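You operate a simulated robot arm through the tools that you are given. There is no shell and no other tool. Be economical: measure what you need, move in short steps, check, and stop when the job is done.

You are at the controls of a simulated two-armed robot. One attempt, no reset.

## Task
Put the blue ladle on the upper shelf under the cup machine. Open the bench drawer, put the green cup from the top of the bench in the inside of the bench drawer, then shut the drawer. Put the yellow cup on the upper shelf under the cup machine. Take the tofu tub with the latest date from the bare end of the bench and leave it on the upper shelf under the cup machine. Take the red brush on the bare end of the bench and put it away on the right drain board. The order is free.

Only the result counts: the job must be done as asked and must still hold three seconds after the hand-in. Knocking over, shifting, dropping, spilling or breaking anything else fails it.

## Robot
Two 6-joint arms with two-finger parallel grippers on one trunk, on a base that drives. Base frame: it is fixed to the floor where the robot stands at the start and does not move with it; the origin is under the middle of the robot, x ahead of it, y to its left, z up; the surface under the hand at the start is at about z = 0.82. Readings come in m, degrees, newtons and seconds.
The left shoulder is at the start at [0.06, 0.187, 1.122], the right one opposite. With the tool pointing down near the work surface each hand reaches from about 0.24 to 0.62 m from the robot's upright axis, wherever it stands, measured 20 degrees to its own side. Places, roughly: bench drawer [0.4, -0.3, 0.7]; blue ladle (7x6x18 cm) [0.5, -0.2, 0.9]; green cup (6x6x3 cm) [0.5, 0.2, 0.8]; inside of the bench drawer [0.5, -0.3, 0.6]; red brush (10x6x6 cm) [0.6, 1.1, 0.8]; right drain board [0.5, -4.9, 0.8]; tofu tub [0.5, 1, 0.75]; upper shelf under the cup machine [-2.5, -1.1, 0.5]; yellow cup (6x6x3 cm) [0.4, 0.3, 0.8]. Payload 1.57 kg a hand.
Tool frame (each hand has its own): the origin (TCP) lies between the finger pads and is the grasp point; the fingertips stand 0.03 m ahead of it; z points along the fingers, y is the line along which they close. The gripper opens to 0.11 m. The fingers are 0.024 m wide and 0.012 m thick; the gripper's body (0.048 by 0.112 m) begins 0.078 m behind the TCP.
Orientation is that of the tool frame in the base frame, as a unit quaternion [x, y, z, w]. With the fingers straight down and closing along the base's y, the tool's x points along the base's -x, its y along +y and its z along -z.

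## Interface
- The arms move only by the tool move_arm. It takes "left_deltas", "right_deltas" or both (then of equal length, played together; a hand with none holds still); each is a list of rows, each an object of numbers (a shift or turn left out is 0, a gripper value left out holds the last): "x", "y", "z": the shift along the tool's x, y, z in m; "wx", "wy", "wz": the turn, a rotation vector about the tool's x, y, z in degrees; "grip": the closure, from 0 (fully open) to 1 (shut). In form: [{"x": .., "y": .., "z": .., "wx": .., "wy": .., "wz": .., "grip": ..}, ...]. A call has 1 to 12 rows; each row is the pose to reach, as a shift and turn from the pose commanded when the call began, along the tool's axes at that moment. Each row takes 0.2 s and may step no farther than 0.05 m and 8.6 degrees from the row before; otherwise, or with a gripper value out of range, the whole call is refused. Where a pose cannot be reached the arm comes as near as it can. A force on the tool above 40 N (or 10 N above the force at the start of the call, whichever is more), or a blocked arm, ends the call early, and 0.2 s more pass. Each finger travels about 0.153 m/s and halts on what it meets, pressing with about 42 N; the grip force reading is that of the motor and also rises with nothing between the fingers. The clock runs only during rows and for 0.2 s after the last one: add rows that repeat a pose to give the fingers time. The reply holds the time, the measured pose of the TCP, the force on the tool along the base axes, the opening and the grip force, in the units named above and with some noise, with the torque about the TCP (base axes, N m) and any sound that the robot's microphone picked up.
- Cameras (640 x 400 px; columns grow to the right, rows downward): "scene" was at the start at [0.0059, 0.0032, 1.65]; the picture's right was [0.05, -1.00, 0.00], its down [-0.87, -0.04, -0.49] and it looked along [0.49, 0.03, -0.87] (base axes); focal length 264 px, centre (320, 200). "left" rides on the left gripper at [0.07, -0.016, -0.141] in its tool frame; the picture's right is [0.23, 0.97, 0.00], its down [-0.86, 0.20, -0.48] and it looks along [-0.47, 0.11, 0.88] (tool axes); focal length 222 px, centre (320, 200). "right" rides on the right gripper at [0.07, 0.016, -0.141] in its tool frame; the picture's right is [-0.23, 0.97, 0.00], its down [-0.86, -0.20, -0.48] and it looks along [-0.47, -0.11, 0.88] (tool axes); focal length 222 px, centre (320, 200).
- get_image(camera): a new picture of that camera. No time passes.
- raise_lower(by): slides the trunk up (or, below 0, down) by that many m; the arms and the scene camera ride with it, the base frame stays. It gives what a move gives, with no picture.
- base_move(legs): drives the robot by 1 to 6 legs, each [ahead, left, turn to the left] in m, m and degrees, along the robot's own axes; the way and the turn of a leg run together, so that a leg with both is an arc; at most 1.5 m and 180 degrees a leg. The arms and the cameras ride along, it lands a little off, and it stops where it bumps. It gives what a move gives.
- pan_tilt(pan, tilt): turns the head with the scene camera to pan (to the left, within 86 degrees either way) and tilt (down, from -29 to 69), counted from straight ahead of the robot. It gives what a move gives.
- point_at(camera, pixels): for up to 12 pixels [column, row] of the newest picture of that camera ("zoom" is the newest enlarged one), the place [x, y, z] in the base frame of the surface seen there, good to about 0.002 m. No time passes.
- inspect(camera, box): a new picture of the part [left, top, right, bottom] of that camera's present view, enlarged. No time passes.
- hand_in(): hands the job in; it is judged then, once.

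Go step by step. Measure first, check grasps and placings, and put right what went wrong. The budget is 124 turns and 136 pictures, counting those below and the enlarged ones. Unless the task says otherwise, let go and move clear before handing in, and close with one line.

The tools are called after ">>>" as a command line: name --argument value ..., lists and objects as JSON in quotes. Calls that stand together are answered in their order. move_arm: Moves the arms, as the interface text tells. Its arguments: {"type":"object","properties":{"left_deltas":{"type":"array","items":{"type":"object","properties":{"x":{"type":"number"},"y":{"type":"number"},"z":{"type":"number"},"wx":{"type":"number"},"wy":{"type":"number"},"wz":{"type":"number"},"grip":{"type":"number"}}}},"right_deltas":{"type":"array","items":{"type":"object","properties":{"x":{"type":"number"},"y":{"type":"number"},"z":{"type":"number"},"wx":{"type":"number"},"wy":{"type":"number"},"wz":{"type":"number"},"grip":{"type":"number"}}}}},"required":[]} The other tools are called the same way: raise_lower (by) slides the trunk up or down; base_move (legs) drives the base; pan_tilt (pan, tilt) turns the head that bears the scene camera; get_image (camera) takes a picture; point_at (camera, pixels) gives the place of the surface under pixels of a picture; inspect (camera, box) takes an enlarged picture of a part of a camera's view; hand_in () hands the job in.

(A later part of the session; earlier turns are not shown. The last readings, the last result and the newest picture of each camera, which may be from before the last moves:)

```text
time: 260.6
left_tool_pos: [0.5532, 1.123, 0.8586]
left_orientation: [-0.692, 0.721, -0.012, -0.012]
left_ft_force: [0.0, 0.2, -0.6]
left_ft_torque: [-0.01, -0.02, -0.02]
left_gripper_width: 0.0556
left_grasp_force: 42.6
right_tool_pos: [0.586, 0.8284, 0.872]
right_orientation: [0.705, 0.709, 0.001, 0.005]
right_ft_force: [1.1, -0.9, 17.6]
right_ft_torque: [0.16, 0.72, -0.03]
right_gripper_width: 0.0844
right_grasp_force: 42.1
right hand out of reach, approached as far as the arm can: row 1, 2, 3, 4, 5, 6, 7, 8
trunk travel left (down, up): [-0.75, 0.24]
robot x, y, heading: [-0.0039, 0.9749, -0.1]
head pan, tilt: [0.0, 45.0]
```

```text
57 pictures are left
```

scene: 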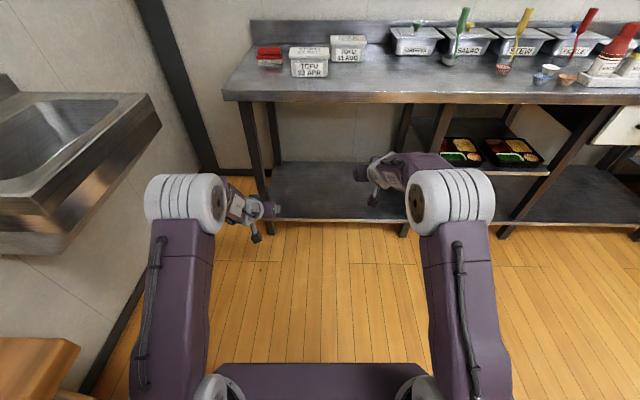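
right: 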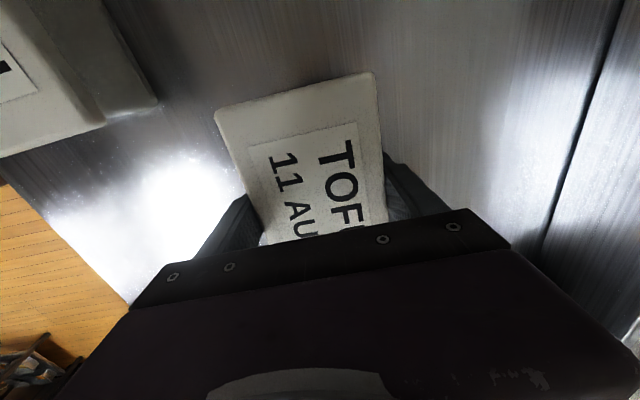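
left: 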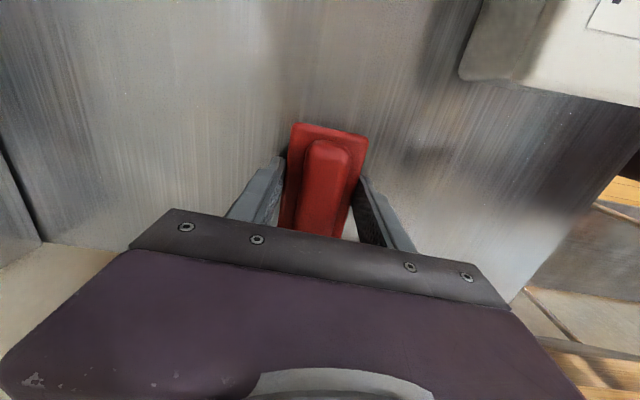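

Both are gripped (tub 0.084 m, brush 0.056 m). I'll lift both straight up and check.

>>> move_arm --right_deltas '[{"z": -0.02}, {"z": -0.05}, {"z": -0.08}, {"z": -0.11}, {"z": -0.11}]' --left_deltas '[{"z": -0.02}, {"z": -0.06}, {"z": -0.1}, {"z": -0.14}, {"z": -0.18}]'

>>> get_image --camera "right"

>>> get_image --camera "left"

```text
time: 261.8
left_tool_pos: [0.5536, 1.1286, 1.0379]
left_orientation: [-0.693, 0.721, -0.012, -0.011]
left_ft_force: [0.0, 0.0, -0.7]
left_ft_torque: [-0.02, -0.01, 0.01]
left_gripper_width: 0.0553
left_grasp_force: 42.1
right_tool_pos: [0.5864, 0.8285, 0.9813]
right_orientation: [0.704, 0.71, -0.002, 0.003]
right_ft_force: [0.2, -0.4, -2.9]
right_ft_torque: [-0.02, -0.01, 0.04]
right_gripper_width: 0.0844
right_grasp_force: 41.5
trunk travel left (down, up): [-0.75, 0.24]
robot x, y, heading: [-0.0034, 0.9751, -0.1]
head pan, tilt: [0.0, 45.0]
```

```text
56 pictures are left
```

right: 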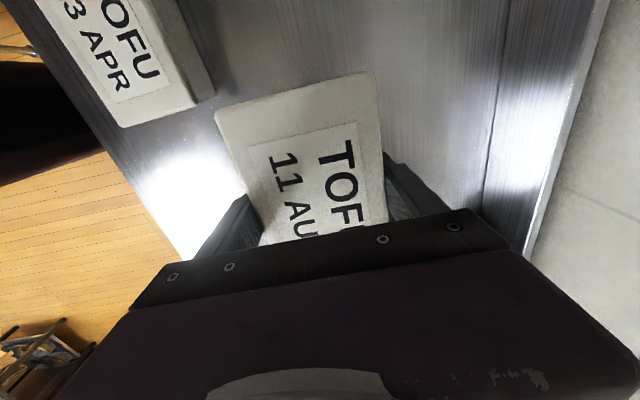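

```text
55 pictures are left
```

left: 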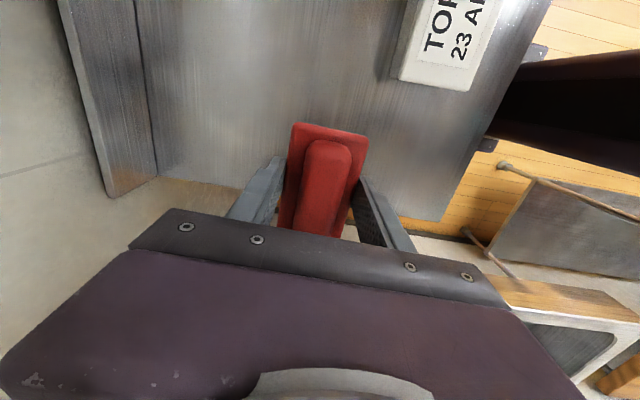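

Both lifted well. I'll carry the tub toward the free bench area at about (0.43,0.79) while turning it 90°.

>>> move_arm --right_deltas '[{"y": -0.02, "x": -0.01, "wz": -8.2}, {"y": -0.04, "x": -0.02, "wz": -16.4}, {"y": -0.06, "x": -0.03, "wz": -24.6}, {"y": -0.08, "x": -0.04, "wz": -32.8}, {"y": -0.1, "x": -0.04, "wz": -41}, {"y": -0.12, "x": -0.04, "wz": -49.2}, {"y": -0.14, "x": -0.04, "wz": -57.4}, {"y": -0.155, "x": -0.04, "wz": -65.6}, {"y": -0.155, "x": -0.04, "wz": -73.8}, {"y": -0.155, "x": -0.04, "wz": -82}, {"y": -0.155, "x": -0.04, "wz": -89.3}, {"y": -0.155, "x": -0.04, "wz": -89.3}]'

>>> get_image --camera "right"

```text
time: 264.4
left_tool_pos: [0.5544, 1.1296, 1.0369]
left_orientation: [-0.692, 0.721, -0.011, -0.013]
left_ft_force: [-0.8, -0.2, -1.1]
left_ft_torque: [-0.04, 0.01, -0.03]
left_gripper_width: 0.0547
left_grasp_force: 42.0
right_tool_pos: [0.4315, 0.7867, 0.9816]
right_orientation: [0.001, 1.0, -0.003, 0.001]
right_ft_force: [-0.5, -0.3, -2.6]
right_ft_torque: [-0.04, 0.02, 0.02]
right_gripper_width: 0.0843
right_grasp_force: 42.3
trunk travel left (down, up): [-0.75, 0.24]
robot x, y, heading: [-0.0031, 0.9747, 0.1]
head pan, tilt: [0.0, 45.0]
```

```text
54 pictures are left
```

right: 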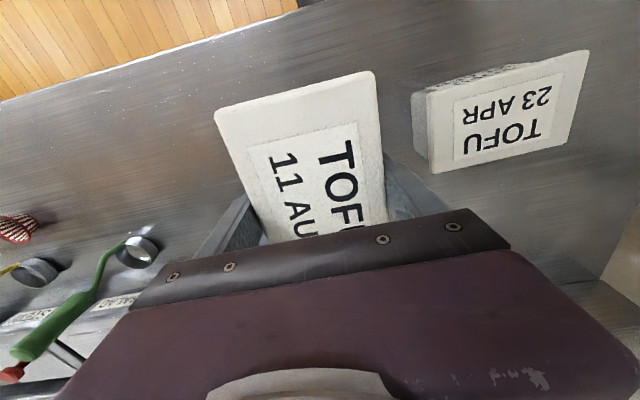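

The tub is now turned with free bench beneath it. I'll lower it, release, and lift off.

>>> move_arm --right_deltas '[{"z": 0.04}, {"z": 0.08}, {"z": 0.1}, {"z": 0.107}, {"z": 0.107}]'

```text
time: 265.6
left_tool_pos: [0.5545, 1.1293, 1.0368]
left_orientation: [-0.693, 0.721, -0.012, -0.013]
left_ft_force: [-0.4, -0.1, -1.2]
left_ft_torque: [-0.02, 0.0, -0.03]
left_gripper_width: 0.055
left_grasp_force: 41.9
right_tool_pos: [0.4325, 0.7868, 0.8761]
right_orientation: [0.003, 1.0, -0.002, 0.0]
right_ft_force: [-0.1, -0.1, -2.9]
right_ft_torque: [-0.03, 0.01, 0.01]
right_gripper_width: 0.0844
right_grasp_force: 42.2
trunk travel left (down, up): [-0.75, 0.24]
robot x, y, heading: [0.001, 0.9747, 0.0]
head pan, tilt: [0.0, 45.0]
```

>>> move_arm --right_deltas '[{"z": 0.003}, {"z": 0.0045}, {"z": 0.0045}, {"z": 0.0045, "grip": 0.15}, {"z": 0.0045, "grip": 0.0}, {"z": 0.0045}, {"z": -0.03}, {"z": -0.07}, {"z": -0.11}, {"z": -0.15}]'

>>> get_image --camera "right"

```text
time: 267.8
left_tool_pos: [0.5533, 1.1296, 1.0376]
left_orientation: [-0.693, 0.721, -0.012, -0.013]
left_ft_force: [1.0, 1.0, -0.6]
left_ft_torque: [0.0, 0.0, 0.01]
left_gripper_width: 0.0552
left_grasp_force: 41.8
right_tool_pos: [0.4295, 0.7894, 1.0271]
right_orientation: [0.003, 1.0, -0.002, 0.002]
right_ft_force: [-0.3, 0.2, 0.4]
right_ft_torque: [0.01, 0.0, 0.03]
right_gripper_width: 0.1101
right_grasp_force: 0.1
trunk travel left (down, up): [-0.75, 0.24]
robot x, y, heading: [-0.0057, 0.9742, 0.2]
head pan, tilt: [0.0, 45.0]
```

```text
53 pictures are left
```

right: 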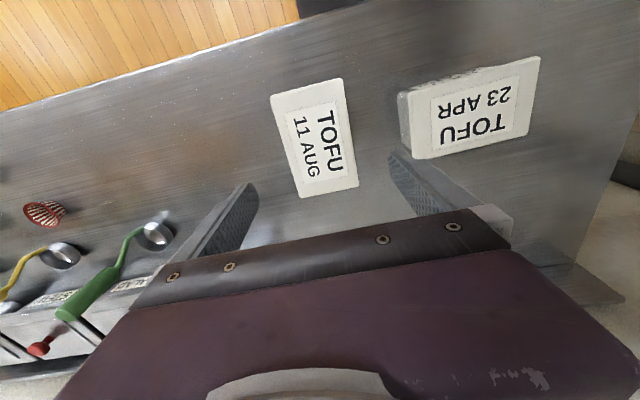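

The tub stands with its long side along x. I'll measure it, back the base up, and pitch the right hand 48° while reaching out.

>>> point_at --camera "right" --pixels '[[273, 97], [340, 81], [356, 183], [300, 195], [318, 138], [401, 98], [412, 155]]'

>>> base_move --legs '[[-0.17, 0, 0]]'

>>> move_arm --right_deltas '[{"x": -0.02, "wy": -8}, {"x": -0.05, "wy": -16}, {"x": -0.08, "wy": -24}, {"x": -0.11, "wy": -32}, {"x": -0.14, "wy": -40}, {"x": -0.15, "wy": -48}, {"x": -0.15, "wy": -48}]'

>>> get_image --camera "right"

```text
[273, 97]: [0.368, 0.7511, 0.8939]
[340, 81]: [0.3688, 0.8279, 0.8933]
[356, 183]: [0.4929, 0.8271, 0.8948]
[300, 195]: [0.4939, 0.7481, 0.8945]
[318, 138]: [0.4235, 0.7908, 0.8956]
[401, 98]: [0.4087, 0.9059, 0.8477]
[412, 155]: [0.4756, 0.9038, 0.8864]
```

```text
time: 269.2
left_tool_pos: [0.3865, 1.1285, 1.0357]
left_orientation: [-0.692, 0.722, -0.011, -0.014]
left_ft_force: [0.8, 0.4, -2.0]
left_ft_torque: [0.02, 0.0, 0.0]
left_gripper_width: 0.0549
left_grasp_force: 41.7
right_tool_pos: [0.261, 0.7887, 1.0238]
right_orientation: [0.005, 1.0, -0.002, 0.0]
right_ft_force: [0.2, 0.4, 0.4]
right_ft_torque: [0.02, 0.02, 0.0]
right_gripper_width: 0.1103
right_grasp_force: 0.1
trunk travel left (down, up): [-0.75, 0.24]
robot x, y, heading: [-0.1747, 0.9794, -0.1]
head pan, tilt: [0.0, 45.0]
```

```text
time: 270.8
left_tool_pos: [0.3846, 1.129, 1.0371]
left_orientation: [-0.692, 0.722, -0.012, -0.013]
left_ft_force: [0.0, 0.0, -2.0]
left_ft_torque: [-0.04, -0.02, 0.01]
left_gripper_width: 0.055
left_grasp_force: 42.2
right_tool_pos: [0.4102, 0.787, 1.025]
right_orientation: [0.003, 0.913, -0.004, 0.408]
right_ft_force: [0.4, 0.0, -0.3]
right_ft_torque: [0.0, -0.03, -0.02]
right_gripper_width: 0.11
right_grasp_force: 0.1
right hand out of reach, approached as far as the arm can: row 4
trunk travel left (down, up): [-0.75, 0.24]
robot x, y, heading: [-0.1725, 0.9752, -0.2]
head pan, tilt: [0.0, 45.0]
```

```text
52 pictures are left
```

right: 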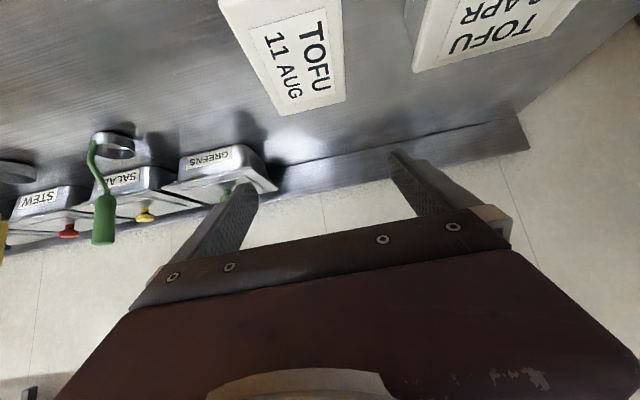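

Tub centre is (0.431,0.789). I'll descend in an almost straight line to TCP (0.428,0.789,0.90) first.

>>> move_arm --right_deltas '[{"x": 0.02, "y": 0.002, "z": 0.023}, {"x": 0.045, "y": 0.002, "z": 0.05}, {"x": 0.065, "y": 0.002, "z": 0.075}, {"x": 0.08, "y": 0.002, "z": 0.095}, {"x": 0.08, "y": 0.002, "z": 0.095}]'

>>> get_image --camera "right"

```text
time: 272.0
left_tool_pos: [0.3853, 1.1285, 1.0377]
left_orientation: [-0.692, 0.721, -0.012, -0.012]
left_ft_force: [0.2, 0.8, -0.9]
left_ft_torque: [-0.03, -0.01, 0.01]
left_gripper_width: 0.0553
left_grasp_force: 42.0
right_tool_pos: [0.4277, 0.7884, 0.9022]
right_orientation: [0.002, 0.913, -0.004, 0.408]
right_ft_force: [-0.3, -0.4, 0.7]
right_ft_torque: [-0.01, -0.01, 0.01]
right_gripper_width: 0.11
right_grasp_force: 0.1
trunk travel left (down, up): [-0.75, 0.24]
robot x, y, heading: [-0.1703, 0.9769, -0.4]
head pan, tilt: [0.0, 45.0]
```

```text
51 pictures are left
```

right: 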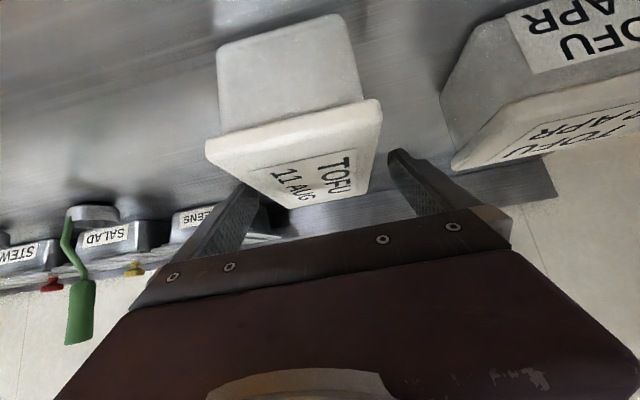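

Fingers straddle the tub, clear of the 23 APR tub. I'll descend 3 cm and close.

>>> move_arm --right_deltas '[{"x": 0.01, "z": 0.009}, {"x": 0.019, "z": 0.017}, {"x": 0.0224, "z": 0.02}, {"x": 0.0224, "z": 0.02, "grip": 0.2}, {"x": 0.0224, "z": 0.02, "grip": 0.32}, {"x": 0.0224, "z": 0.02, "grip": 0.4}, {"x": 0.0224, "z": 0.02, "grip": 0.4}]'

>>> get_image --camera "right"

```text
time: 273.6
left_tool_pos: [0.3829, 1.1286, 1.0373]
left_orientation: [-0.692, 0.722, -0.013, -0.012]
left_ft_force: [0.1, 0.8, -1.2]
left_ft_torque: [0.0, 0.02, 0.02]
left_gripper_width: 0.055
left_grasp_force: 42.0
right_tool_pos: [0.4279, 0.7884, 0.8727]
right_orientation: [0.003, 0.913, -0.004, 0.409]
right_ft_force: [-0.7, 0.4, -0.1]
right_ft_torque: [0.01, -0.27, -0.07]
right_gripper_width: 0.085
right_grasp_force: 42.5
trunk travel left (down, up): [-0.75, 0.24]
robot x, y, heading: [-0.1757, 0.9732, -0.0]
head pan, tilt: [0.0, 45.0]
```

```text
50 pictures are left
```

right: 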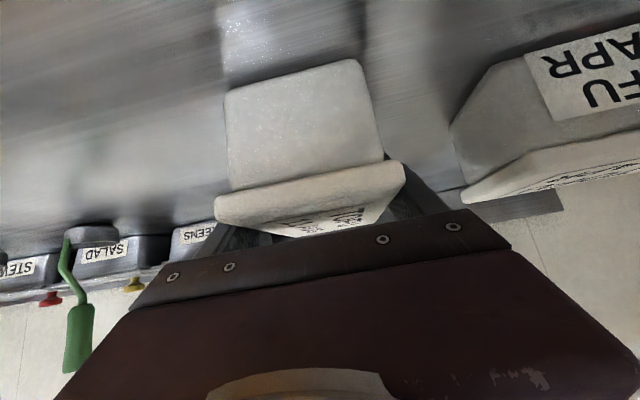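

Gripped at 0.085 m with TCP z 0.8727. I'll lift 15 cm and check that the tub stays level.

>>> move_arm --right_deltas '[{"x": -0.015, "z": -0.013}, {"x": -0.045, "z": -0.04}, {"x": -0.075, "z": -0.067}, {"x": -0.1, "z": -0.089}, {"x": -0.112, "z": -0.0997}, {"x": -0.112, "z": -0.0997}]'

>>> get_image --camera "right"

>>> get_image --camera "left"

```text
time: 275.0
left_tool_pos: [0.3847, 1.1298, 1.0367]
left_orientation: [-0.692, 0.722, -0.013, -0.012]
left_ft_force: [-0.2, -0.4, -0.7]
left_ft_torque: [0.02, -0.02, 0.04]
left_gripper_width: 0.0551
left_grasp_force: 41.3
right_tool_pos: [0.4283, 0.7884, 1.022]
right_orientation: [0.002, 0.913, -0.004, 0.407]
right_ft_force: [0.8, 0.5, -4.2]
right_ft_torque: [0.05, -0.01, 0.01]
right_gripper_width: 0.085
right_grasp_force: 41.8
trunk travel left (down, up): [-0.75, 0.24]
robot x, y, heading: [-0.1732, 0.9758, -0.2]
head pan, tilt: [0.0, 45.0]
```

```text
49 pictures are left
```

right: 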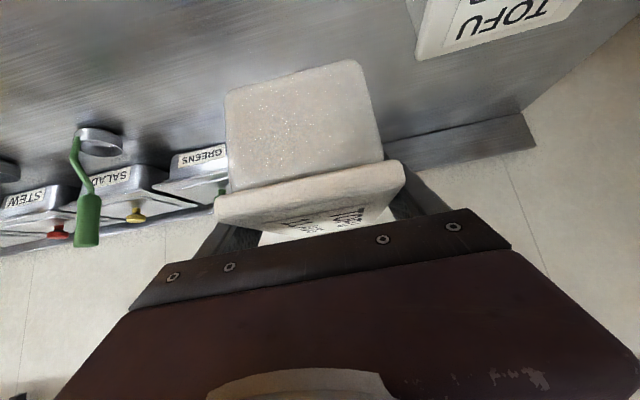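

```text
48 pictures are left
```

left: 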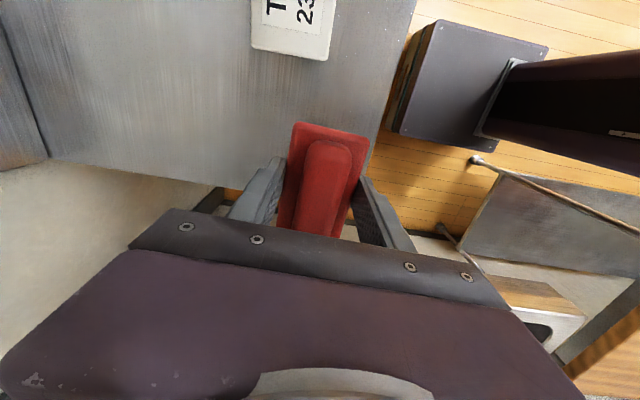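

The tub hangs level and the brush is secure. I'll pull the left hand back near my body, then drive the same lane to the cup machine shelf.

>>> move_arm --left_deltas '[{"y": 0.045}, {"y": 0.09}, {"y": 0.135}, {"y": 0.18}, {"y": 0.22}, {"y": 0.24}]'

>>> base_move --legs '[[-0.4, 0, 0], [0, -0.66, 0], [-1.5, 0, 0], [-1.37, 0, 0]]'

```text
time: 276.4
left_tool_pos: [0.1432, 1.14, 1.0376]
left_orientation: [-0.693, 0.721, -0.011, -0.012]
left_ft_force: [-0.6, 0.4, -1.7]
left_ft_torque: [0.0, 0.01, 0.02]
left_gripper_width: 0.0549
left_grasp_force: 41.9
right_tool_pos: [0.4292, 0.7895, 1.0222]
right_orientation: [0.003, 0.913, -0.004, 0.408]
right_ft_force: [-0.8, 0.3, -2.2]
right_ft_torque: [-0.02, 0.02, 0.0]
right_gripper_width: 0.0847
right_grasp_force: 42.1
trunk travel left (down, up): [-0.75, 0.24]
robot x, y, heading: [-0.1747, 0.972, -0.1]
head pan, tilt: [0.0, 45.0]
```

```text
time: 295.5
left_tool_pos: [-3.0771, 0.487, 1.0377]
left_orientation: [-0.686, 0.727, -0.012, -0.012]
left_ft_force: [-0.1, 0.5, -0.1]
left_ft_torque: [-0.04, 0.0, -0.03]
left_gripper_width: 0.0552
left_grasp_force: 41.9
right_tool_pos: [-2.7981, 0.132, 1.0218]
right_orientation: [0.011, 0.913, -0.009, 0.407]
right_ft_force: [-0.1, -0.4, -3.2]
right_ft_torque: [0.01, -0.02, -0.01]
right_gripper_width: 0.0848
right_grasp_force: 42.2
trunk travel left (down, up): [-0.75, 0.24]
robot x, y, heading: [-3.396, 0.3318, -1.1]
head pan, tilt: [0.0, 45.0]
```

At (-3.40,0.33). I'll go sideways to y≈-0.83 and lower the trunk 0.48 m in front of the shelf.

>>> base_move --legs '[[-0.05, 0, 1.1], [0, -1.165, 0]]'

>>> raise_lower --by -0.4

>>> raise_lower --by -0.075

>>> get_image --camera "right"

>>> get_image --camera "scene"

```text
time: 301.9
left_tool_pos: [-3.1413, -0.6783, 1.0362]
left_orientation: [-0.687, 0.727, -0.013, -0.012]
left_ft_force: [0.2, -0.2, -0.5]
left_ft_torque: [0.02, -0.02, -0.01]
left_gripper_width: 0.0548
left_grasp_force: 42.1
right_tool_pos: [-2.8604, -1.033, 1.022]
right_orientation: [0.009, 0.913, -0.007, 0.407]
right_ft_force: [0.0, -0.2, -2.7]
right_ft_torque: [-0.02, 0.0, -0.01]
right_gripper_width: 0.0847
right_grasp_force: 41.8
trunk travel left (down, up): [-0.75, 0.24]
robot x, y, heading: [-3.4636, -0.8402, -0.9]
head pan, tilt: [0.0, 45.0]
```

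```text
time: 305.8
left_tool_pos: [-3.1403, -0.6798, 0.6367]
left_orientation: [-0.687, 0.727, -0.012, -0.013]
left_ft_force: [0.1, 0.9, -0.4]
left_ft_torque: [-0.03, -0.03, 0.04]
left_gripper_width: 0.0548
left_grasp_force: 41.7
right_tool_pos: [-2.8605, -1.0338, 0.622]
right_orientation: [0.009, 0.913, -0.007, 0.407]
right_ft_force: [0.2, 0.4, -3.6]
right_ft_torque: [0.0, 0.0, -0.01]
right_gripper_width: 0.0848
right_grasp_force: 42.4
trunk travel left (down, up): [-0.35, 0.64]
robot x, y, heading: [-3.4603, -0.8401, -0.9]
head pan, tilt: [0.0, 45.0]
```

```text
time: 306.9
left_tool_pos: [-3.1414, -0.6787, 0.563]
left_orientation: [-0.687, 0.726, -0.012, -0.013]
left_ft_force: [-0.2, 0.5, -0.8]
left_ft_torque: [-0.03, -0.02, -0.01]
left_gripper_width: 0.0551
left_grasp_force: 41.9
right_tool_pos: [-2.8609, -1.0337, 0.5474]
right_orientation: [0.009, 0.913, -0.007, 0.407]
right_ft_force: [-1.1, -1.1, -2.1]
right_ft_torque: [0.01, 0.03, 0.02]
right_gripper_width: 0.0847
right_grasp_force: 41.6
trunk travel left (down, up): [-0.275, 0.715]
robot x, y, heading: [-3.4605, -0.8376, -1.0]
head pan, tilt: [0.0, 45.0]
```

```text
47 pictures are left
```

right: 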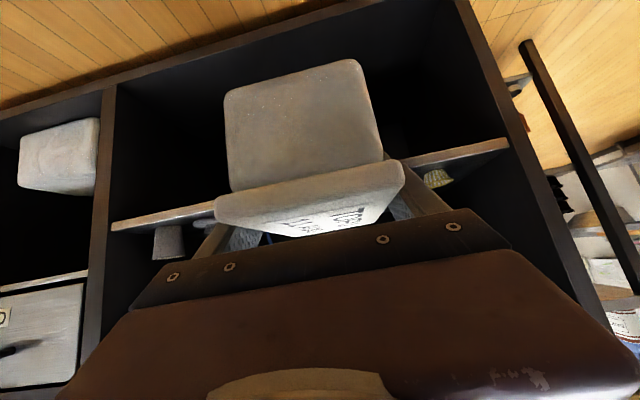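

```text
46 pictures are left
```

scene: 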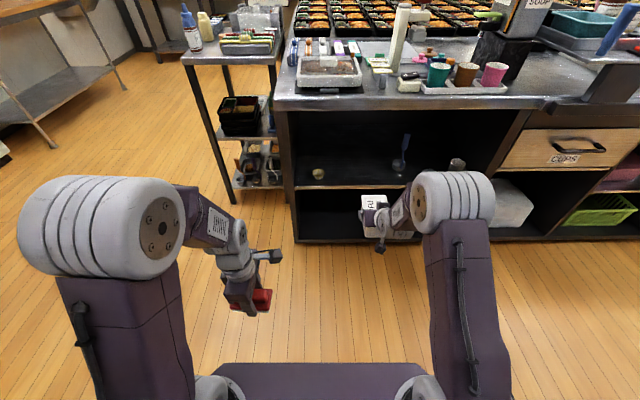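

All clear; the cup is at (438,178) and the shelf edge is below the tub. I'll straighten 1° and drive in 0.15 m.

>>> base_move --legs '[[0, 0, 1.0], [0.15, 0, 0]]'

>>> get_image --camera "right"

>>> inspect --camera "scene" --box '[220, 80, 480, 260]'

```text
time: 308.6
left_tool_pos: [-2.994, -0.6716, 0.5617]
left_orientation: [-0.695, 0.719, -0.011, -0.013]
left_ft_force: [-0.2, -0.7, -0.9]
left_ft_torque: [-0.02, 0.01, 0.0]
left_gripper_width: 0.055
left_grasp_force: 42.1
right_tool_pos: [-2.7072, -1.019, 0.5465]
right_orientation: [-0.001, 0.913, -0.003, 0.407]
right_ft_force: [1.0, -0.2, -2.6]
right_ft_torque: [0.02, 0.02, 0.04]
right_gripper_width: 0.0849
right_grasp_force: 41.9
trunk travel left (down, up): [-0.275, 0.715]
robot x, y, heading: [-3.3062, -0.8392, 0.2]
head pan, tilt: [0.0, 45.0]
```

```text
45 pictures are left
```

right: 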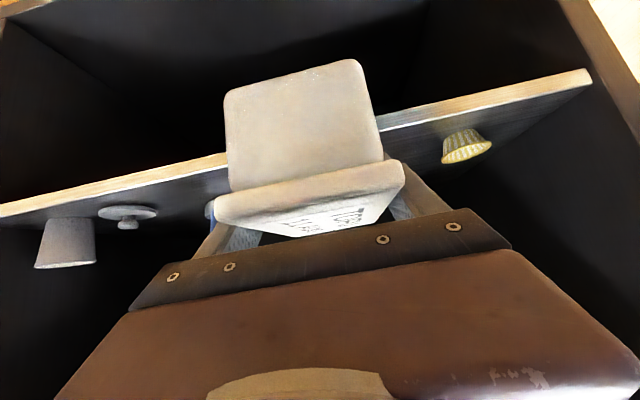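

```text
2.22 times, centred on (350, 170) of scene
```

zoom: 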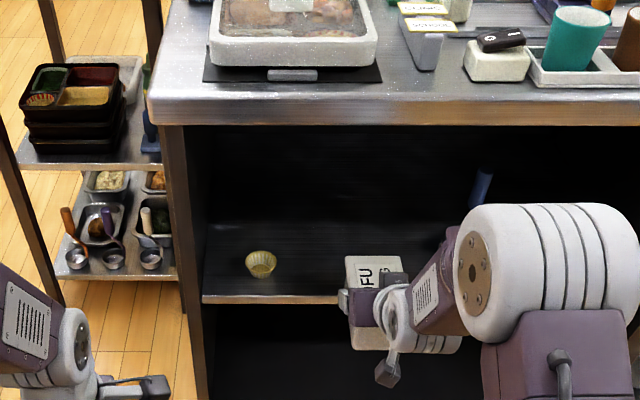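

The tub is just crossing the edge with clearance on both sides. I'll drive in another 0.155 m.

>>> base_move --legs '[[0.155, 0, 0]]'

>>> get_image --camera "right"

```text
time: 310.0
left_tool_pos: [-2.8385, -0.6729, 0.5619]
left_orientation: [-0.695, 0.719, -0.012, -0.013]
left_ft_force: [0.0, 0.1, -1.0]
left_ft_torque: [-0.04, 0.03, 0.03]
left_gripper_width: 0.0547
left_grasp_force: 41.9
right_tool_pos: [-2.5523, -1.0191, 0.5463]
right_orientation: [-0.001, 0.914, -0.002, 0.406]
right_ft_force: [-0.9, 0.0, -3.7]
right_ft_torque: [-0.03, -0.01, -0.01]
right_gripper_width: 0.0845
right_grasp_force: 42.1
trunk travel left (down, up): [-0.275, 0.715]
robot x, y, heading: [-3.1584, -0.835, 0.3]
head pan, tilt: [0.0, 45.0]
```

```text
43 pictures are left
```

right: 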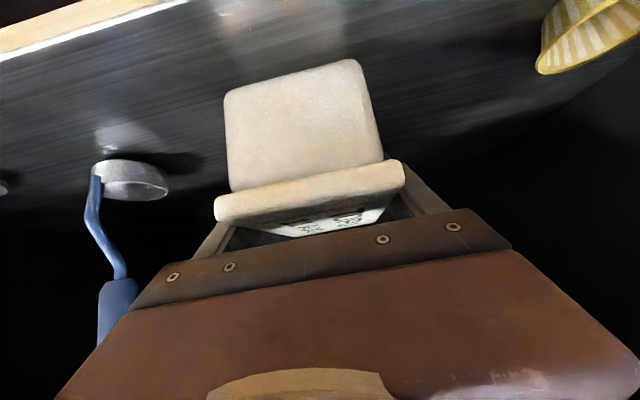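

The tub is between the ladle and the cup. I'll lower the trunk 16 mm and then in millimetres till contact.

>>> raise_lower --by -0.016

>>> raise_lower --by -0.002

```text
time: 310.6
left_tool_pos: [-2.8386, -0.6716, 0.5462]
left_orientation: [-0.695, 0.719, -0.012, -0.012]
left_ft_force: [0.0, -0.3, -0.7]
left_ft_torque: [-0.05, -0.01, 0.03]
left_gripper_width: 0.0548
left_grasp_force: 42.0
right_tool_pos: [-2.5521, -1.0186, 0.5303]
right_orientation: [0.0, 0.913, -0.003, 0.407]
right_ft_force: [-0.7, 0.4, -3.4]
right_ft_torque: [-0.04, 0.02, -0.01]
right_gripper_width: 0.0846
right_grasp_force: 42.4
trunk travel left (down, up): [-0.259, 0.731]
robot x, y, heading: [-3.1553, -0.8401, 0.1]
head pan, tilt: [0.0, 45.0]
```

```text
time: 311.2
left_tool_pos: [-2.8386, -0.671, 0.5453]
left_orientation: [-0.695, 0.719, -0.012, -0.013]
left_ft_force: [-0.1, 0.0, -0.1]
left_ft_torque: [0.0, 0.0, -0.03]
left_gripper_width: 0.055
left_grasp_force: 41.9
right_tool_pos: [-2.5508, -1.0212, 0.5304]
right_orientation: [0.0, 0.913, -0.002, 0.408]
right_ft_force: [-0.2, -0.1, -2.1]
right_ft_torque: [0.03, -0.03, 0.01]
right_gripper_width: 0.0846
right_grasp_force: 42.5
trunk travel left (down, up): [-0.257, 0.733]
robot x, y, heading: [-3.1545, -0.8392, 0.2]
head pan, tilt: [0.0, 45.0]
```

>>> raise_lower --by -0.002

```text
time: 311.7
left_tool_pos: [-2.8386, -0.6712, 0.5433]
left_orientation: [-0.694, 0.719, -0.012, -0.012]
left_ft_force: [0.3, -0.1, -2.3]
left_ft_torque: [0.0, 0.01, -0.02]
left_gripper_width: 0.0548
left_grasp_force: 42.2
right_tool_pos: [-2.5513, -1.0188, 0.5271]
right_orientation: [-0.001, 0.913, -0.003, 0.409]
right_ft_force: [-0.2, -0.8, -0.7]
right_ft_torque: [0.1, -0.2, -0.04]
right_gripper_width: 0.0846
right_grasp_force: 42.3
trunk travel left (down, up): [-0.255, 0.735]
robot x, y, heading: [-3.1538, -0.8402, 0.3]
head pan, tilt: [0.0, 45.0]
```

The load has come off the hand, so the tub rests on the shelf. I'll open the fingers and look.

>>> move_arm --right_deltas '[{"grip": 0.2}, {"grip": 0.12}, {"grip": 0.05}, {"grip": 0.02}, {"grip": 0.02}]'

>>> get_image --camera "right"

```text
time: 312.9
left_tool_pos: [-2.8388, -0.6713, 0.5424]
left_orientation: [-0.695, 0.719, -0.012, -0.012]
left_ft_force: [-0.2, -0.3, -0.7]
left_ft_torque: [-0.03, -0.01, 0.03]
left_gripper_width: 0.0549
left_grasp_force: 42.4
right_tool_pos: [-2.552, -1.0185, 0.5273]
right_orientation: [0.0, 0.913, -0.003, 0.408]
right_ft_force: [0.5, 0.2, 0.1]
right_ft_torque: [0.0, 0.0, 0.02]
right_gripper_width: 0.108
right_grasp_force: 0.0
trunk travel left (down, up): [-0.255, 0.735]
robot x, y, heading: [-3.1574, -0.8399, -0.1]
head pan, tilt: [0.0, 45.0]
```

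```text
42 pictures are left
```

right: 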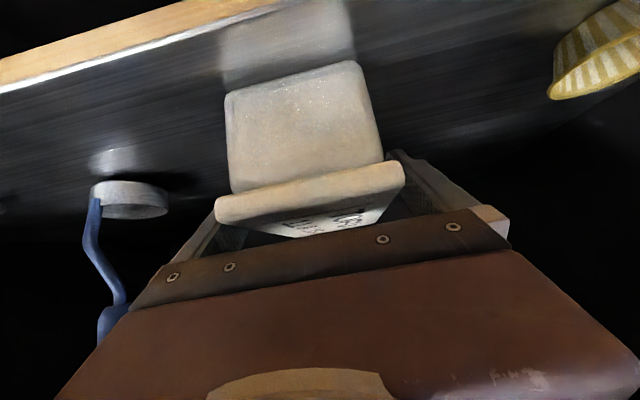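

The tub stands free between the open fingers. I'll rise 1 cm, back out, and check the shelf.

>>> raise_lower --by 0.01

>>> base_move --legs '[[-0.3, 0, 0]]'

>>> inspect --camera "scene" --box '[260, 80, 500, 260]'

>>> get_image --camera "right"

```text
time: 313.5
left_tool_pos: [-2.8384, -0.6711, 0.5525]
left_orientation: [-0.695, 0.719, -0.013, -0.012]
left_ft_force: [0.7, -0.1, -0.5]
left_ft_torque: [-0.03, -0.02, -0.01]
left_gripper_width: 0.055
left_grasp_force: 41.8
right_tool_pos: [-2.5509, -1.02, 0.5373]
right_orientation: [-0.001, 0.913, -0.003, 0.408]
right_ft_force: [-0.6, 0.4, 0.4]
right_ft_torque: [0.0, -0.01, 0.01]
right_gripper_width: 0.1077
right_grasp_force: 0.0
trunk travel left (down, up): [-0.265, 0.725]
robot x, y, heading: [-3.1565, -0.8344, 0.4]
head pan, tilt: [0.0, 45.0]
```

```text
time: 315.5
left_tool_pos: [-3.141, -0.672, 0.5515]
left_orientation: [-0.694, 0.719, -0.013, -0.012]
left_ft_force: [-0.6, -0.3, -0.1]
left_ft_torque: [0.02, 0.01, 0.01]
left_gripper_width: 0.0549
left_grasp_force: 41.8
right_tool_pos: [-2.8553, -1.0221, 0.5369]
right_orientation: [0.001, 0.913, -0.004, 0.408]
right_ft_force: [0.7, 0.2, 0.5]
right_ft_torque: [-0.03, -0.02, 0.01]
right_gripper_width: 0.1078
right_grasp_force: 0.0
trunk travel left (down, up): [-0.265, 0.725]
robot x, y, heading: [-3.456, -0.8395, 0.1]
head pan, tilt: [0.0, 45.0]
```

```text
2.22 times, centred on (380, 170) of scene
```

zoom: 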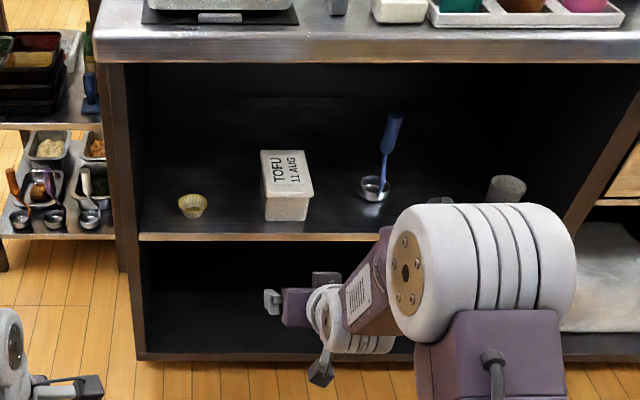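

```text
40 pictures are left
```

right: 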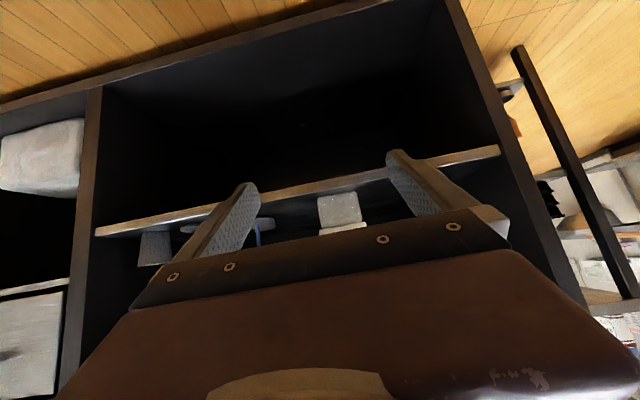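

All three objects stand properly on the upper shelf. Next is the brush: I'll raise the trunk, turn to face down the back aisle, and look toward the drain boards.

>>> raise_lower --by 0.4

>>> raise_lower --by 0.1

>>> base_move --legs '[[0.04, 0, 0], [0, 0, -90]]'

>>> pan_tilt --pan 25 --tilt 20

>>> get_image --camera "scene"

```text
time: 319.3
left_tool_pos: [-3.1407, -0.6723, 0.9524]
left_orientation: [-0.695, 0.719, -0.012, -0.013]
left_ft_force: [0.7, -0.1, -0.9]
left_ft_torque: [-0.01, -0.01, -0.01]
left_gripper_width: 0.0552
left_grasp_force: 41.6
right_tool_pos: [-2.854, -1.0205, 0.9375]
right_orientation: [0.001, 0.913, -0.004, 0.408]
right_ft_force: [-0.9, -0.2, -0.1]
right_ft_torque: [0.01, -0.03, 0.0]
right_gripper_width: 0.1077
right_grasp_force: 0.0
trunk travel left (down, up): [-0.665, 0.325]
robot x, y, heading: [-3.4571, -0.8371, 0.2]
head pan, tilt: [0.0, 45.0]
```

```text
time: 320.7
left_tool_pos: [-3.1414, -0.6723, 1.0509]
left_orientation: [-0.695, 0.719, -0.013, -0.013]
left_ft_force: [0.1, -0.4, -0.3]
left_ft_torque: [0.01, 0.0, 0.0]
left_gripper_width: 0.0549
left_grasp_force: 41.6
right_tool_pos: [-2.8538, -1.0205, 1.0373]
right_orientation: [0.0, 0.913, -0.003, 0.408]
right_ft_force: [0.2, 0.2, 0.8]
right_ft_torque: [-0.02, -0.01, -0.05]
right_gripper_width: 0.1077
right_grasp_force: 0.1
trunk travel left (down, up): [-0.765, 0.225]
robot x, y, heading: [-3.46, -0.8365, 0.1]
head pan, tilt: [0.0, 45.0]
```

```text
time: 325.4
left_tool_pos: [-3.2563, -1.1589, 1.0522]
left_orientation: [0.027, 0.999, 0.001, -0.017]
left_ft_force: [-1.1, -0.3, -1.5]
left_ft_torque: [0.06, -0.01, 0.02]
left_gripper_width: 0.0547
left_grasp_force: 42.3
right_tool_pos: [-3.6109, -1.4369, 1.0364]
right_orientation: [0.652, 0.639, -0.293, 0.283]
right_ft_force: [0.1, 0.2, -0.4]
right_ft_torque: [-0.03, -0.02, 0.01]
right_gripper_width: 0.1074
right_grasp_force: 0.1
trunk travel left (down, up): [-0.765, 0.225]
robot x, y, heading: [-3.4146, -0.8338, -91.1]
head pan, tilt: [0.0, 45.0]
```

```text
time: 326.3
left_tool_pos: [-3.2566, -1.1586, 1.0518]
left_orientation: [0.027, 0.999, 0.0, -0.018]
left_ft_force: [0.1, -0.9, -0.7]
left_ft_torque: [-0.01, 0.0, 0.04]
left_gripper_width: 0.0548
left_grasp_force: 41.9
right_tool_pos: [-3.6104, -1.438, 1.0382]
right_orientation: [0.652, 0.639, -0.293, 0.283]
right_ft_force: [0.3, -1.0, 0.7]
right_ft_torque: [0.01, 0.01, 0.01]
right_gripper_width: 0.1077
right_grasp_force: 0.0
trunk travel left (down, up): [-0.765, 0.225]
robot x, y, heading: [-3.4157, -0.8426, -91.0]
head pan, tilt: [25.0, 20.0]
```

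```text
39 pictures are left
```

scene: 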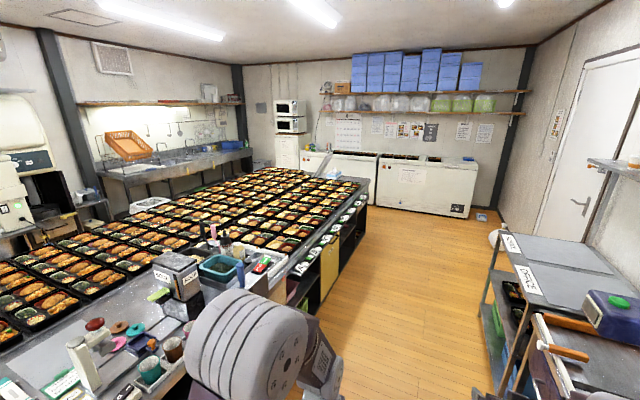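

The sink with drain boards is at the far wall (120–250,165). I'll measure the gap between the island's far end (365,185) and the freezers (370,200), and the drain boards.

>>> point_at --camera "scene" --pixels '[[366, 183], [372, 205], [310, 172], [400, 208], [345, 235], [135, 172], [180, 160], [235, 153], [470, 215], [325, 165], [500, 240]]'

>>> inspect --camera "scene" --box '[70, 90, 390, 220]'

```text
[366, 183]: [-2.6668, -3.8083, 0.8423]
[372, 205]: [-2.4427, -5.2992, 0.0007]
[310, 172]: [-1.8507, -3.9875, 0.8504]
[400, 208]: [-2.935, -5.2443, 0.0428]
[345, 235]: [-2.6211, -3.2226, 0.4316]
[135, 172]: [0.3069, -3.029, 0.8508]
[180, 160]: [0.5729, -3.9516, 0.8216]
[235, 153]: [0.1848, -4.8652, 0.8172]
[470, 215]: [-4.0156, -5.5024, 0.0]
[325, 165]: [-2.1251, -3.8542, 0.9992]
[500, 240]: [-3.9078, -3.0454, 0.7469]
```

```text
2.00 times, centred on (230, 155) of scene
```

zoom: 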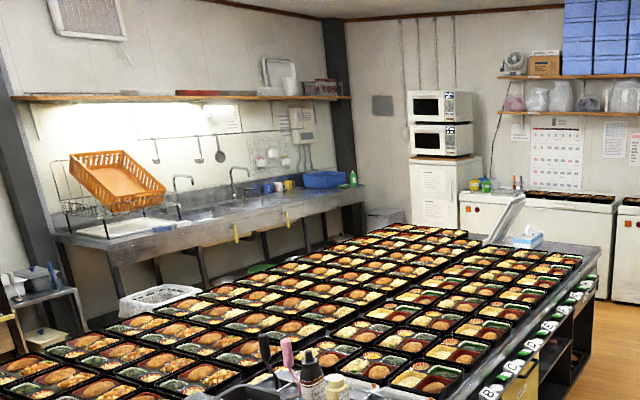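

Gap between island end (y≈-3.9) and freezers (y≈-5.25) is 1.3 m wide. I'll drive down the aisle to y≈-4.2, turn to face +x, shift to y≈-4.6, and look.

>>> base_move --legs '[[0, 0.1, 1.0], [1.5, 0, 0], [1.5, 0, 0], [0.36, 0, 0], [0, 0, 90], [0, -0.38, 0]]'

>>> pan_tilt --pan 0 --tilt 25

>>> get_image --camera "scene"

```text
time: 349.3
left_tool_pos: [-2.9962, -4.4316, 1.0519]
left_orientation: [-0.69, 0.724, -0.013, -0.013]
left_ft_force: [0.1, 0.6, -0.6]
left_ft_torque: [-0.02, 0.01, -0.02]
left_gripper_width: 0.055
left_grasp_force: 42.1
right_tool_pos: [-2.713, -4.7841, 1.0375]
right_orientation: [0.006, 0.913, -0.006, 0.408]
right_ft_force: [-0.7, 0.1, -0.4]
right_ft_torque: [-0.01, 0.01, 0.0]
right_gripper_width: 0.1077
right_grasp_force: 0.1
trunk travel left (down, up): [-0.765, 0.225]
robot x, y, heading: [-3.3138, -4.593, -0.6]
head pan, tilt: [25.0, 20.0]
```

```text
time: 350.2
left_tool_pos: [-2.997, -4.4311, 1.0522]
left_orientation: [-0.69, 0.724, -0.012, -0.013]
left_ft_force: [0.7, -0.4, -2.2]
left_ft_torque: [0.02, -0.03, 0.01]
left_gripper_width: 0.0552
left_grasp_force: 41.8
right_tool_pos: [-2.7151, -4.7837, 1.0382]
right_orientation: [0.005, 0.913, -0.006, 0.408]
right_ft_force: [0.2, -0.4, 0.8]
right_ft_torque: [0.0, -0.02, 0.01]
right_gripper_width: 0.1078
right_grasp_force: 0.0
trunk travel left (down, up): [-0.765, 0.225]
robot x, y, heading: [-3.3123, -4.593, -0.3]
head pan, tilt: [0.0, 25.0]
```

```text
37 pictures are left
```

scene: 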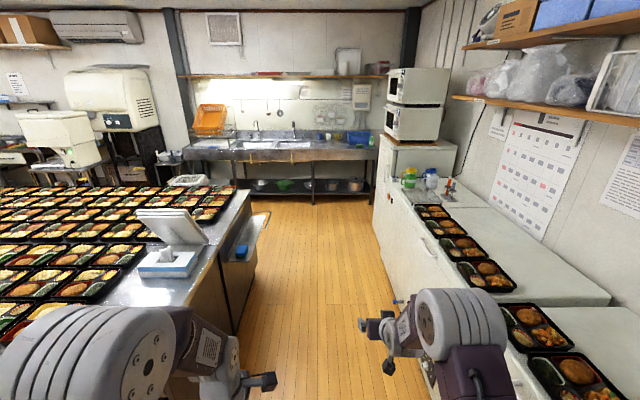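

The passage ahead is open; I'll measure the island end bracket (250,250), the freezer's front (395,260), and the drain board.

>>> point_at --camera "scene" --pixels '[[252, 250], [262, 228], [250, 195], [392, 300], [385, 230], [365, 150], [335, 152], [310, 155], [375, 148], [330, 220], [345, 165], [400, 290]]'

>>> inspect --camera "scene" --box '[180, 100, 400, 210]'

```text
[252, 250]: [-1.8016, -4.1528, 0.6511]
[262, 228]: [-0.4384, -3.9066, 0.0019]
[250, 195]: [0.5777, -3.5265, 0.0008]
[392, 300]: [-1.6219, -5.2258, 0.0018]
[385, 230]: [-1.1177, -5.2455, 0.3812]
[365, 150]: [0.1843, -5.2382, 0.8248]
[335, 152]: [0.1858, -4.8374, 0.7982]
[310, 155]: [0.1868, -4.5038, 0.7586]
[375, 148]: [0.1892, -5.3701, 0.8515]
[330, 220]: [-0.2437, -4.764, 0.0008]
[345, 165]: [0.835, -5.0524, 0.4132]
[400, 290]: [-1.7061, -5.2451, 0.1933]
```

```text
2.91 times, centred on (290, 155) of scene
```

zoom: 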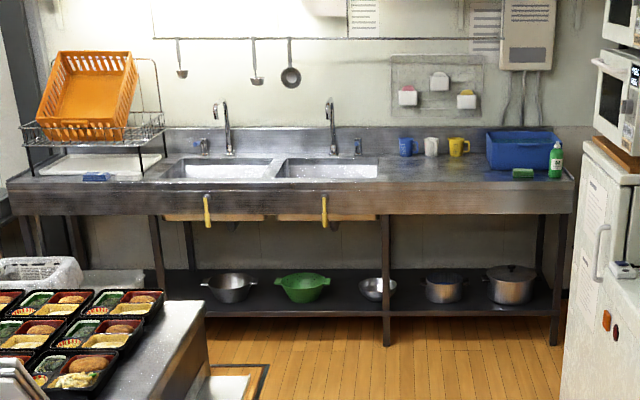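

The right drain board is the free counter right of the second basin (zoom 385–480,180). I'll drive down the middle of the passage to x≈-0.6.

>>> base_move --legs '[[0, -0.07, 0.4], [1.5, 0, 0], [1.2, 0, 0]]'

>>> pan_tilt --pan -5 --tilt 40

>>> get_image --camera "scene"

```text
time: 363.9
left_tool_pos: [-0.2995, -4.5169, 1.0519]
left_orientation: [-0.695, 0.719, -0.012, -0.013]
left_ft_force: [0.0, -0.1, -0.6]
left_ft_torque: [0.02, -0.01, 0.01]
left_gripper_width: 0.0551
left_grasp_force: 42.0
right_tool_pos: [-0.014, -4.8652, 1.0372]
right_orientation: [-0.001, 0.913, -0.003, 0.407]
right_ft_force: [0.5, -0.4, -0.3]
right_ft_torque: [0.0, -0.02, -0.01]
right_gripper_width: 0.1079
right_grasp_force: 0.1
trunk travel left (down, up): [-0.765, 0.225]
robot x, y, heading: [-0.6162, -4.6843, 0.3]
head pan, tilt: [0.0, 25.0]
```

```text
time: 364.7
left_tool_pos: [-0.3, -4.5182, 1.0526]
left_orientation: [-0.695, 0.719, -0.012, -0.012]
left_ft_force: [0.6, -0.2, -0.7]
left_ft_torque: [0.0, 0.02, -0.01]
left_gripper_width: 0.055
left_grasp_force: 42.1
right_tool_pos: [-0.0119, -4.866, 1.036]
right_orientation: [-0.001, 0.913, -0.003, 0.408]
right_ft_force: [-0.6, -1.0, 0.6]
right_ft_torque: [-0.03, 0.03, 0.0]
right_gripper_width: 0.1079
right_grasp_force: 0.1
trunk travel left (down, up): [-0.765, 0.225]
robot x, y, heading: [-0.6168, -4.6847, 0.1]
head pan, tilt: [-5.0, 40.0]
```

```text
35 pictures are left
```

scene: 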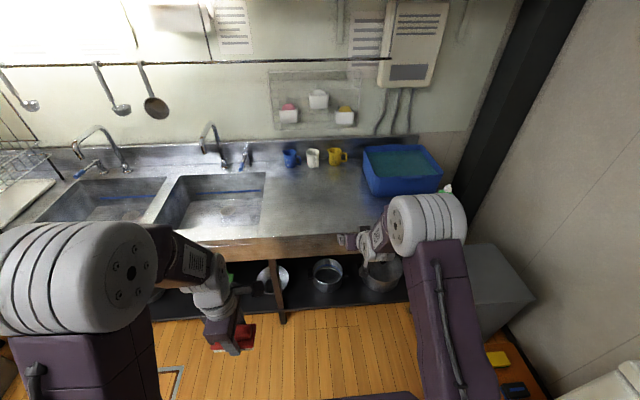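

>>> point_at --camera "scene" --pixels '[[265, 175], [262, 225], [290, 190], [310, 200], [330, 215], [340, 180], [370, 190], [313, 160], [320, 235], [300, 215], [262, 238], [350, 205]]'

>>> inspect --camera "scene" --box '[240, 130, 460, 250]'

```text
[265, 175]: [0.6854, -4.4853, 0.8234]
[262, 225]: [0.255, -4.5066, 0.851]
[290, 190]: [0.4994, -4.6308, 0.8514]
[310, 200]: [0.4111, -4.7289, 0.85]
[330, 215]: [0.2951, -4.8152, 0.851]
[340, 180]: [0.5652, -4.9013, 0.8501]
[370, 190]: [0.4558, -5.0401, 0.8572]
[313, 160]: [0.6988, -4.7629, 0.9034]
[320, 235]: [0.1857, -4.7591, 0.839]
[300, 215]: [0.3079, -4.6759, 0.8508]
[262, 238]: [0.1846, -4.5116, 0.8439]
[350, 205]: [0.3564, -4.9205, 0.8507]
```

```text
2.91 times, centred on (350, 190) of scene
```

zoom: 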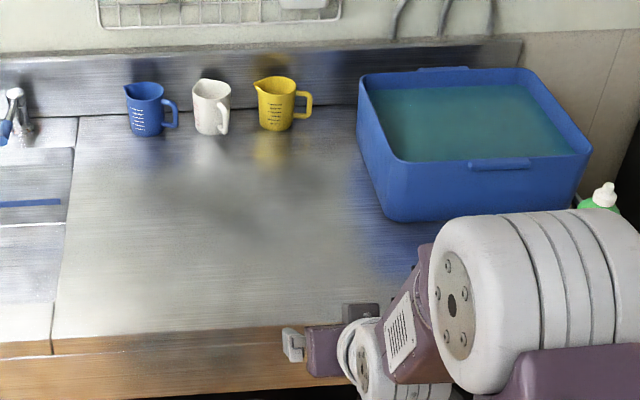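

The right drain board is at z≈0.851 and free around (0.38,-4.74). I'll lift the right hand clear, then drive in to x≈-0.11, y≈-4.75.

>>> move_arm --right_deltas '[{"x": -0.03, "z": -0.027}, {"x": -0.06, "z": -0.053}, {"x": -0.075, "z": -0.067}, {"x": -0.075, "z": -0.067}]'

>>> base_move --legs '[[0, -0.065, 0], [0.5, 0, 0]]'

>>> get_image --camera "scene"

```text
time: 365.7
left_tool_pos: [-0.2984, -4.518, 1.0522]
left_orientation: [-0.694, 0.719, -0.012, -0.013]
left_ft_force: [0.1, -0.3, 0.0]
left_ft_torque: [-0.03, 0.02, 0.0]
left_gripper_width: 0.0551
left_grasp_force: 42.0
right_tool_pos: [-0.0111, -4.8644, 1.1381]
right_orientation: [-0.001, 0.913, -0.003, 0.407]
right_ft_force: [0.3, -0.1, -0.7]
right_ft_torque: [0.03, 0.01, 0.0]
right_gripper_width: 0.1079
right_grasp_force: 0.0
trunk travel left (down, up): [-0.765, 0.225]
robot x, y, heading: [-0.6109, -4.6878, -0.1]
head pan, tilt: [-5.0, 40.0]
```

```text
time: 369.2
left_tool_pos: [0.1996, -4.5793, 1.0521]
left_orientation: [-0.695, 0.719, -0.012, -0.013]
left_ft_force: [0.5, 0.3, -1.0]
left_ft_torque: [0.02, 0.04, 0.0]
left_gripper_width: 0.0551
left_grasp_force: 42.7
right_tool_pos: [0.4868, -4.9272, 1.1372]
right_orientation: [-0.001, 0.913, -0.003, 0.409]
right_ft_force: [0.4, 0.0, -0.3]
right_ft_torque: [0.04, 0.02, -0.01]
right_gripper_width: 0.108
right_grasp_force: 0.1
trunk travel left (down, up): [-0.765, 0.225]
robot x, y, heading: [-0.1175, -4.7497, -0.1]
head pan, tilt: [-5.0, 40.0]
```

```text
33 pictures are left
```

scene: 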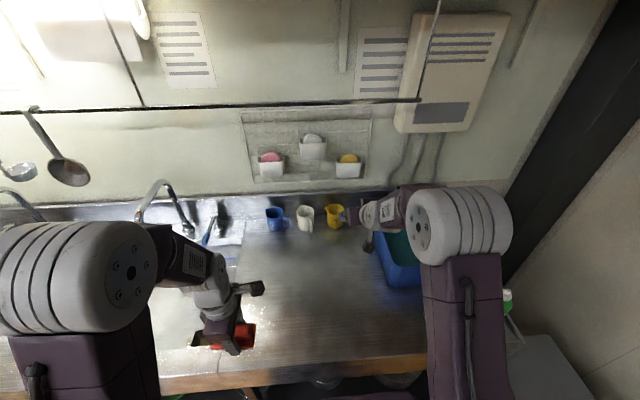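

The board is free ahead of the brush. I'll move the brush over (0.39,-4.74) and down to just above the board.

>>> move_arm --left_deltas '[{"x": 0.026, "y": -0.032}, {"x": 0.053, "y": -0.063}, {"x": 0.08, "y": -0.095}, {"x": 0.107, "y": -0.127}, {"x": 0.133, "y": -0.158}, {"x": 0.16, "y": -0.19}, {"x": 0.16, "y": -0.19, "z": 0.04}, {"x": 0.16, "y": -0.19, "z": 0.08}, {"x": 0.16, "y": -0.19, "z": 0.12}, {"x": 0.16, "y": -0.19, "z": 0.145}, {"x": 0.16, "y": -0.19, "z": 0.154}, {"x": 0.16, "y": -0.19, "z": 0.154}]'

>>> get_image --camera "left"

```text
time: 371.8
left_tool_pos: [0.3842, -4.7508, 0.9037]
left_orientation: [-0.695, 0.719, -0.011, -0.013]
left_ft_force: [-0.2, 0.6, -0.9]
left_ft_torque: [0.01, -0.02, 0.0]
left_gripper_width: 0.0549
left_grasp_force: 41.8
right_tool_pos: [0.4878, -4.9276, 1.1375]
right_orientation: [-0.001, 0.913, -0.003, 0.408]
right_ft_force: [-0.2, -0.2, 0.1]
right_ft_torque: [0.03, -0.01, 0.0]
right_gripper_width: 0.1076
right_grasp_force: 0.1
trunk travel left (down, up): [-0.765, 0.225]
robot x, y, heading: [-0.1174, -4.7473, 0.4]
head pan, tilt: [-5.0, 40.0]
```

```text
32 pictures are left
```

left: 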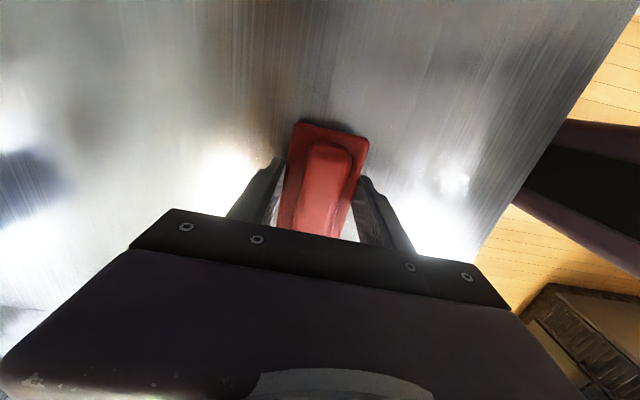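

The brush hangs about 14 mm above the board. I'll lower it until it just touches.

>>> move_arm --left_deltas '[{"z": 0.006}, {"z": 0.011}, {"z": 0.013}, {"z": 0.013}]'

```text
time: 372.8
left_tool_pos: [0.3843, -4.7513, 0.892]
left_orientation: [-0.695, 0.719, -0.012, -0.013]
left_ft_force: [-0.4, -0.5, -1.0]
left_ft_torque: [-0.02, -0.02, 0.01]
left_gripper_width: 0.0551
left_grasp_force: 42.2
right_tool_pos: [0.4882, -4.9282, 1.1363]
right_orientation: [-0.001, 0.913, -0.003, 0.408]
right_ft_force: [-0.1, 0.4, -0.6]
right_ft_torque: [0.01, -0.02, 0.01]
right_gripper_width: 0.1077
right_grasp_force: 0.0
trunk travel left (down, up): [-0.765, 0.225]
robot x, y, heading: [-0.1167, -4.75, 0.2]
head pan, tilt: [-5.0, 40.0]
```

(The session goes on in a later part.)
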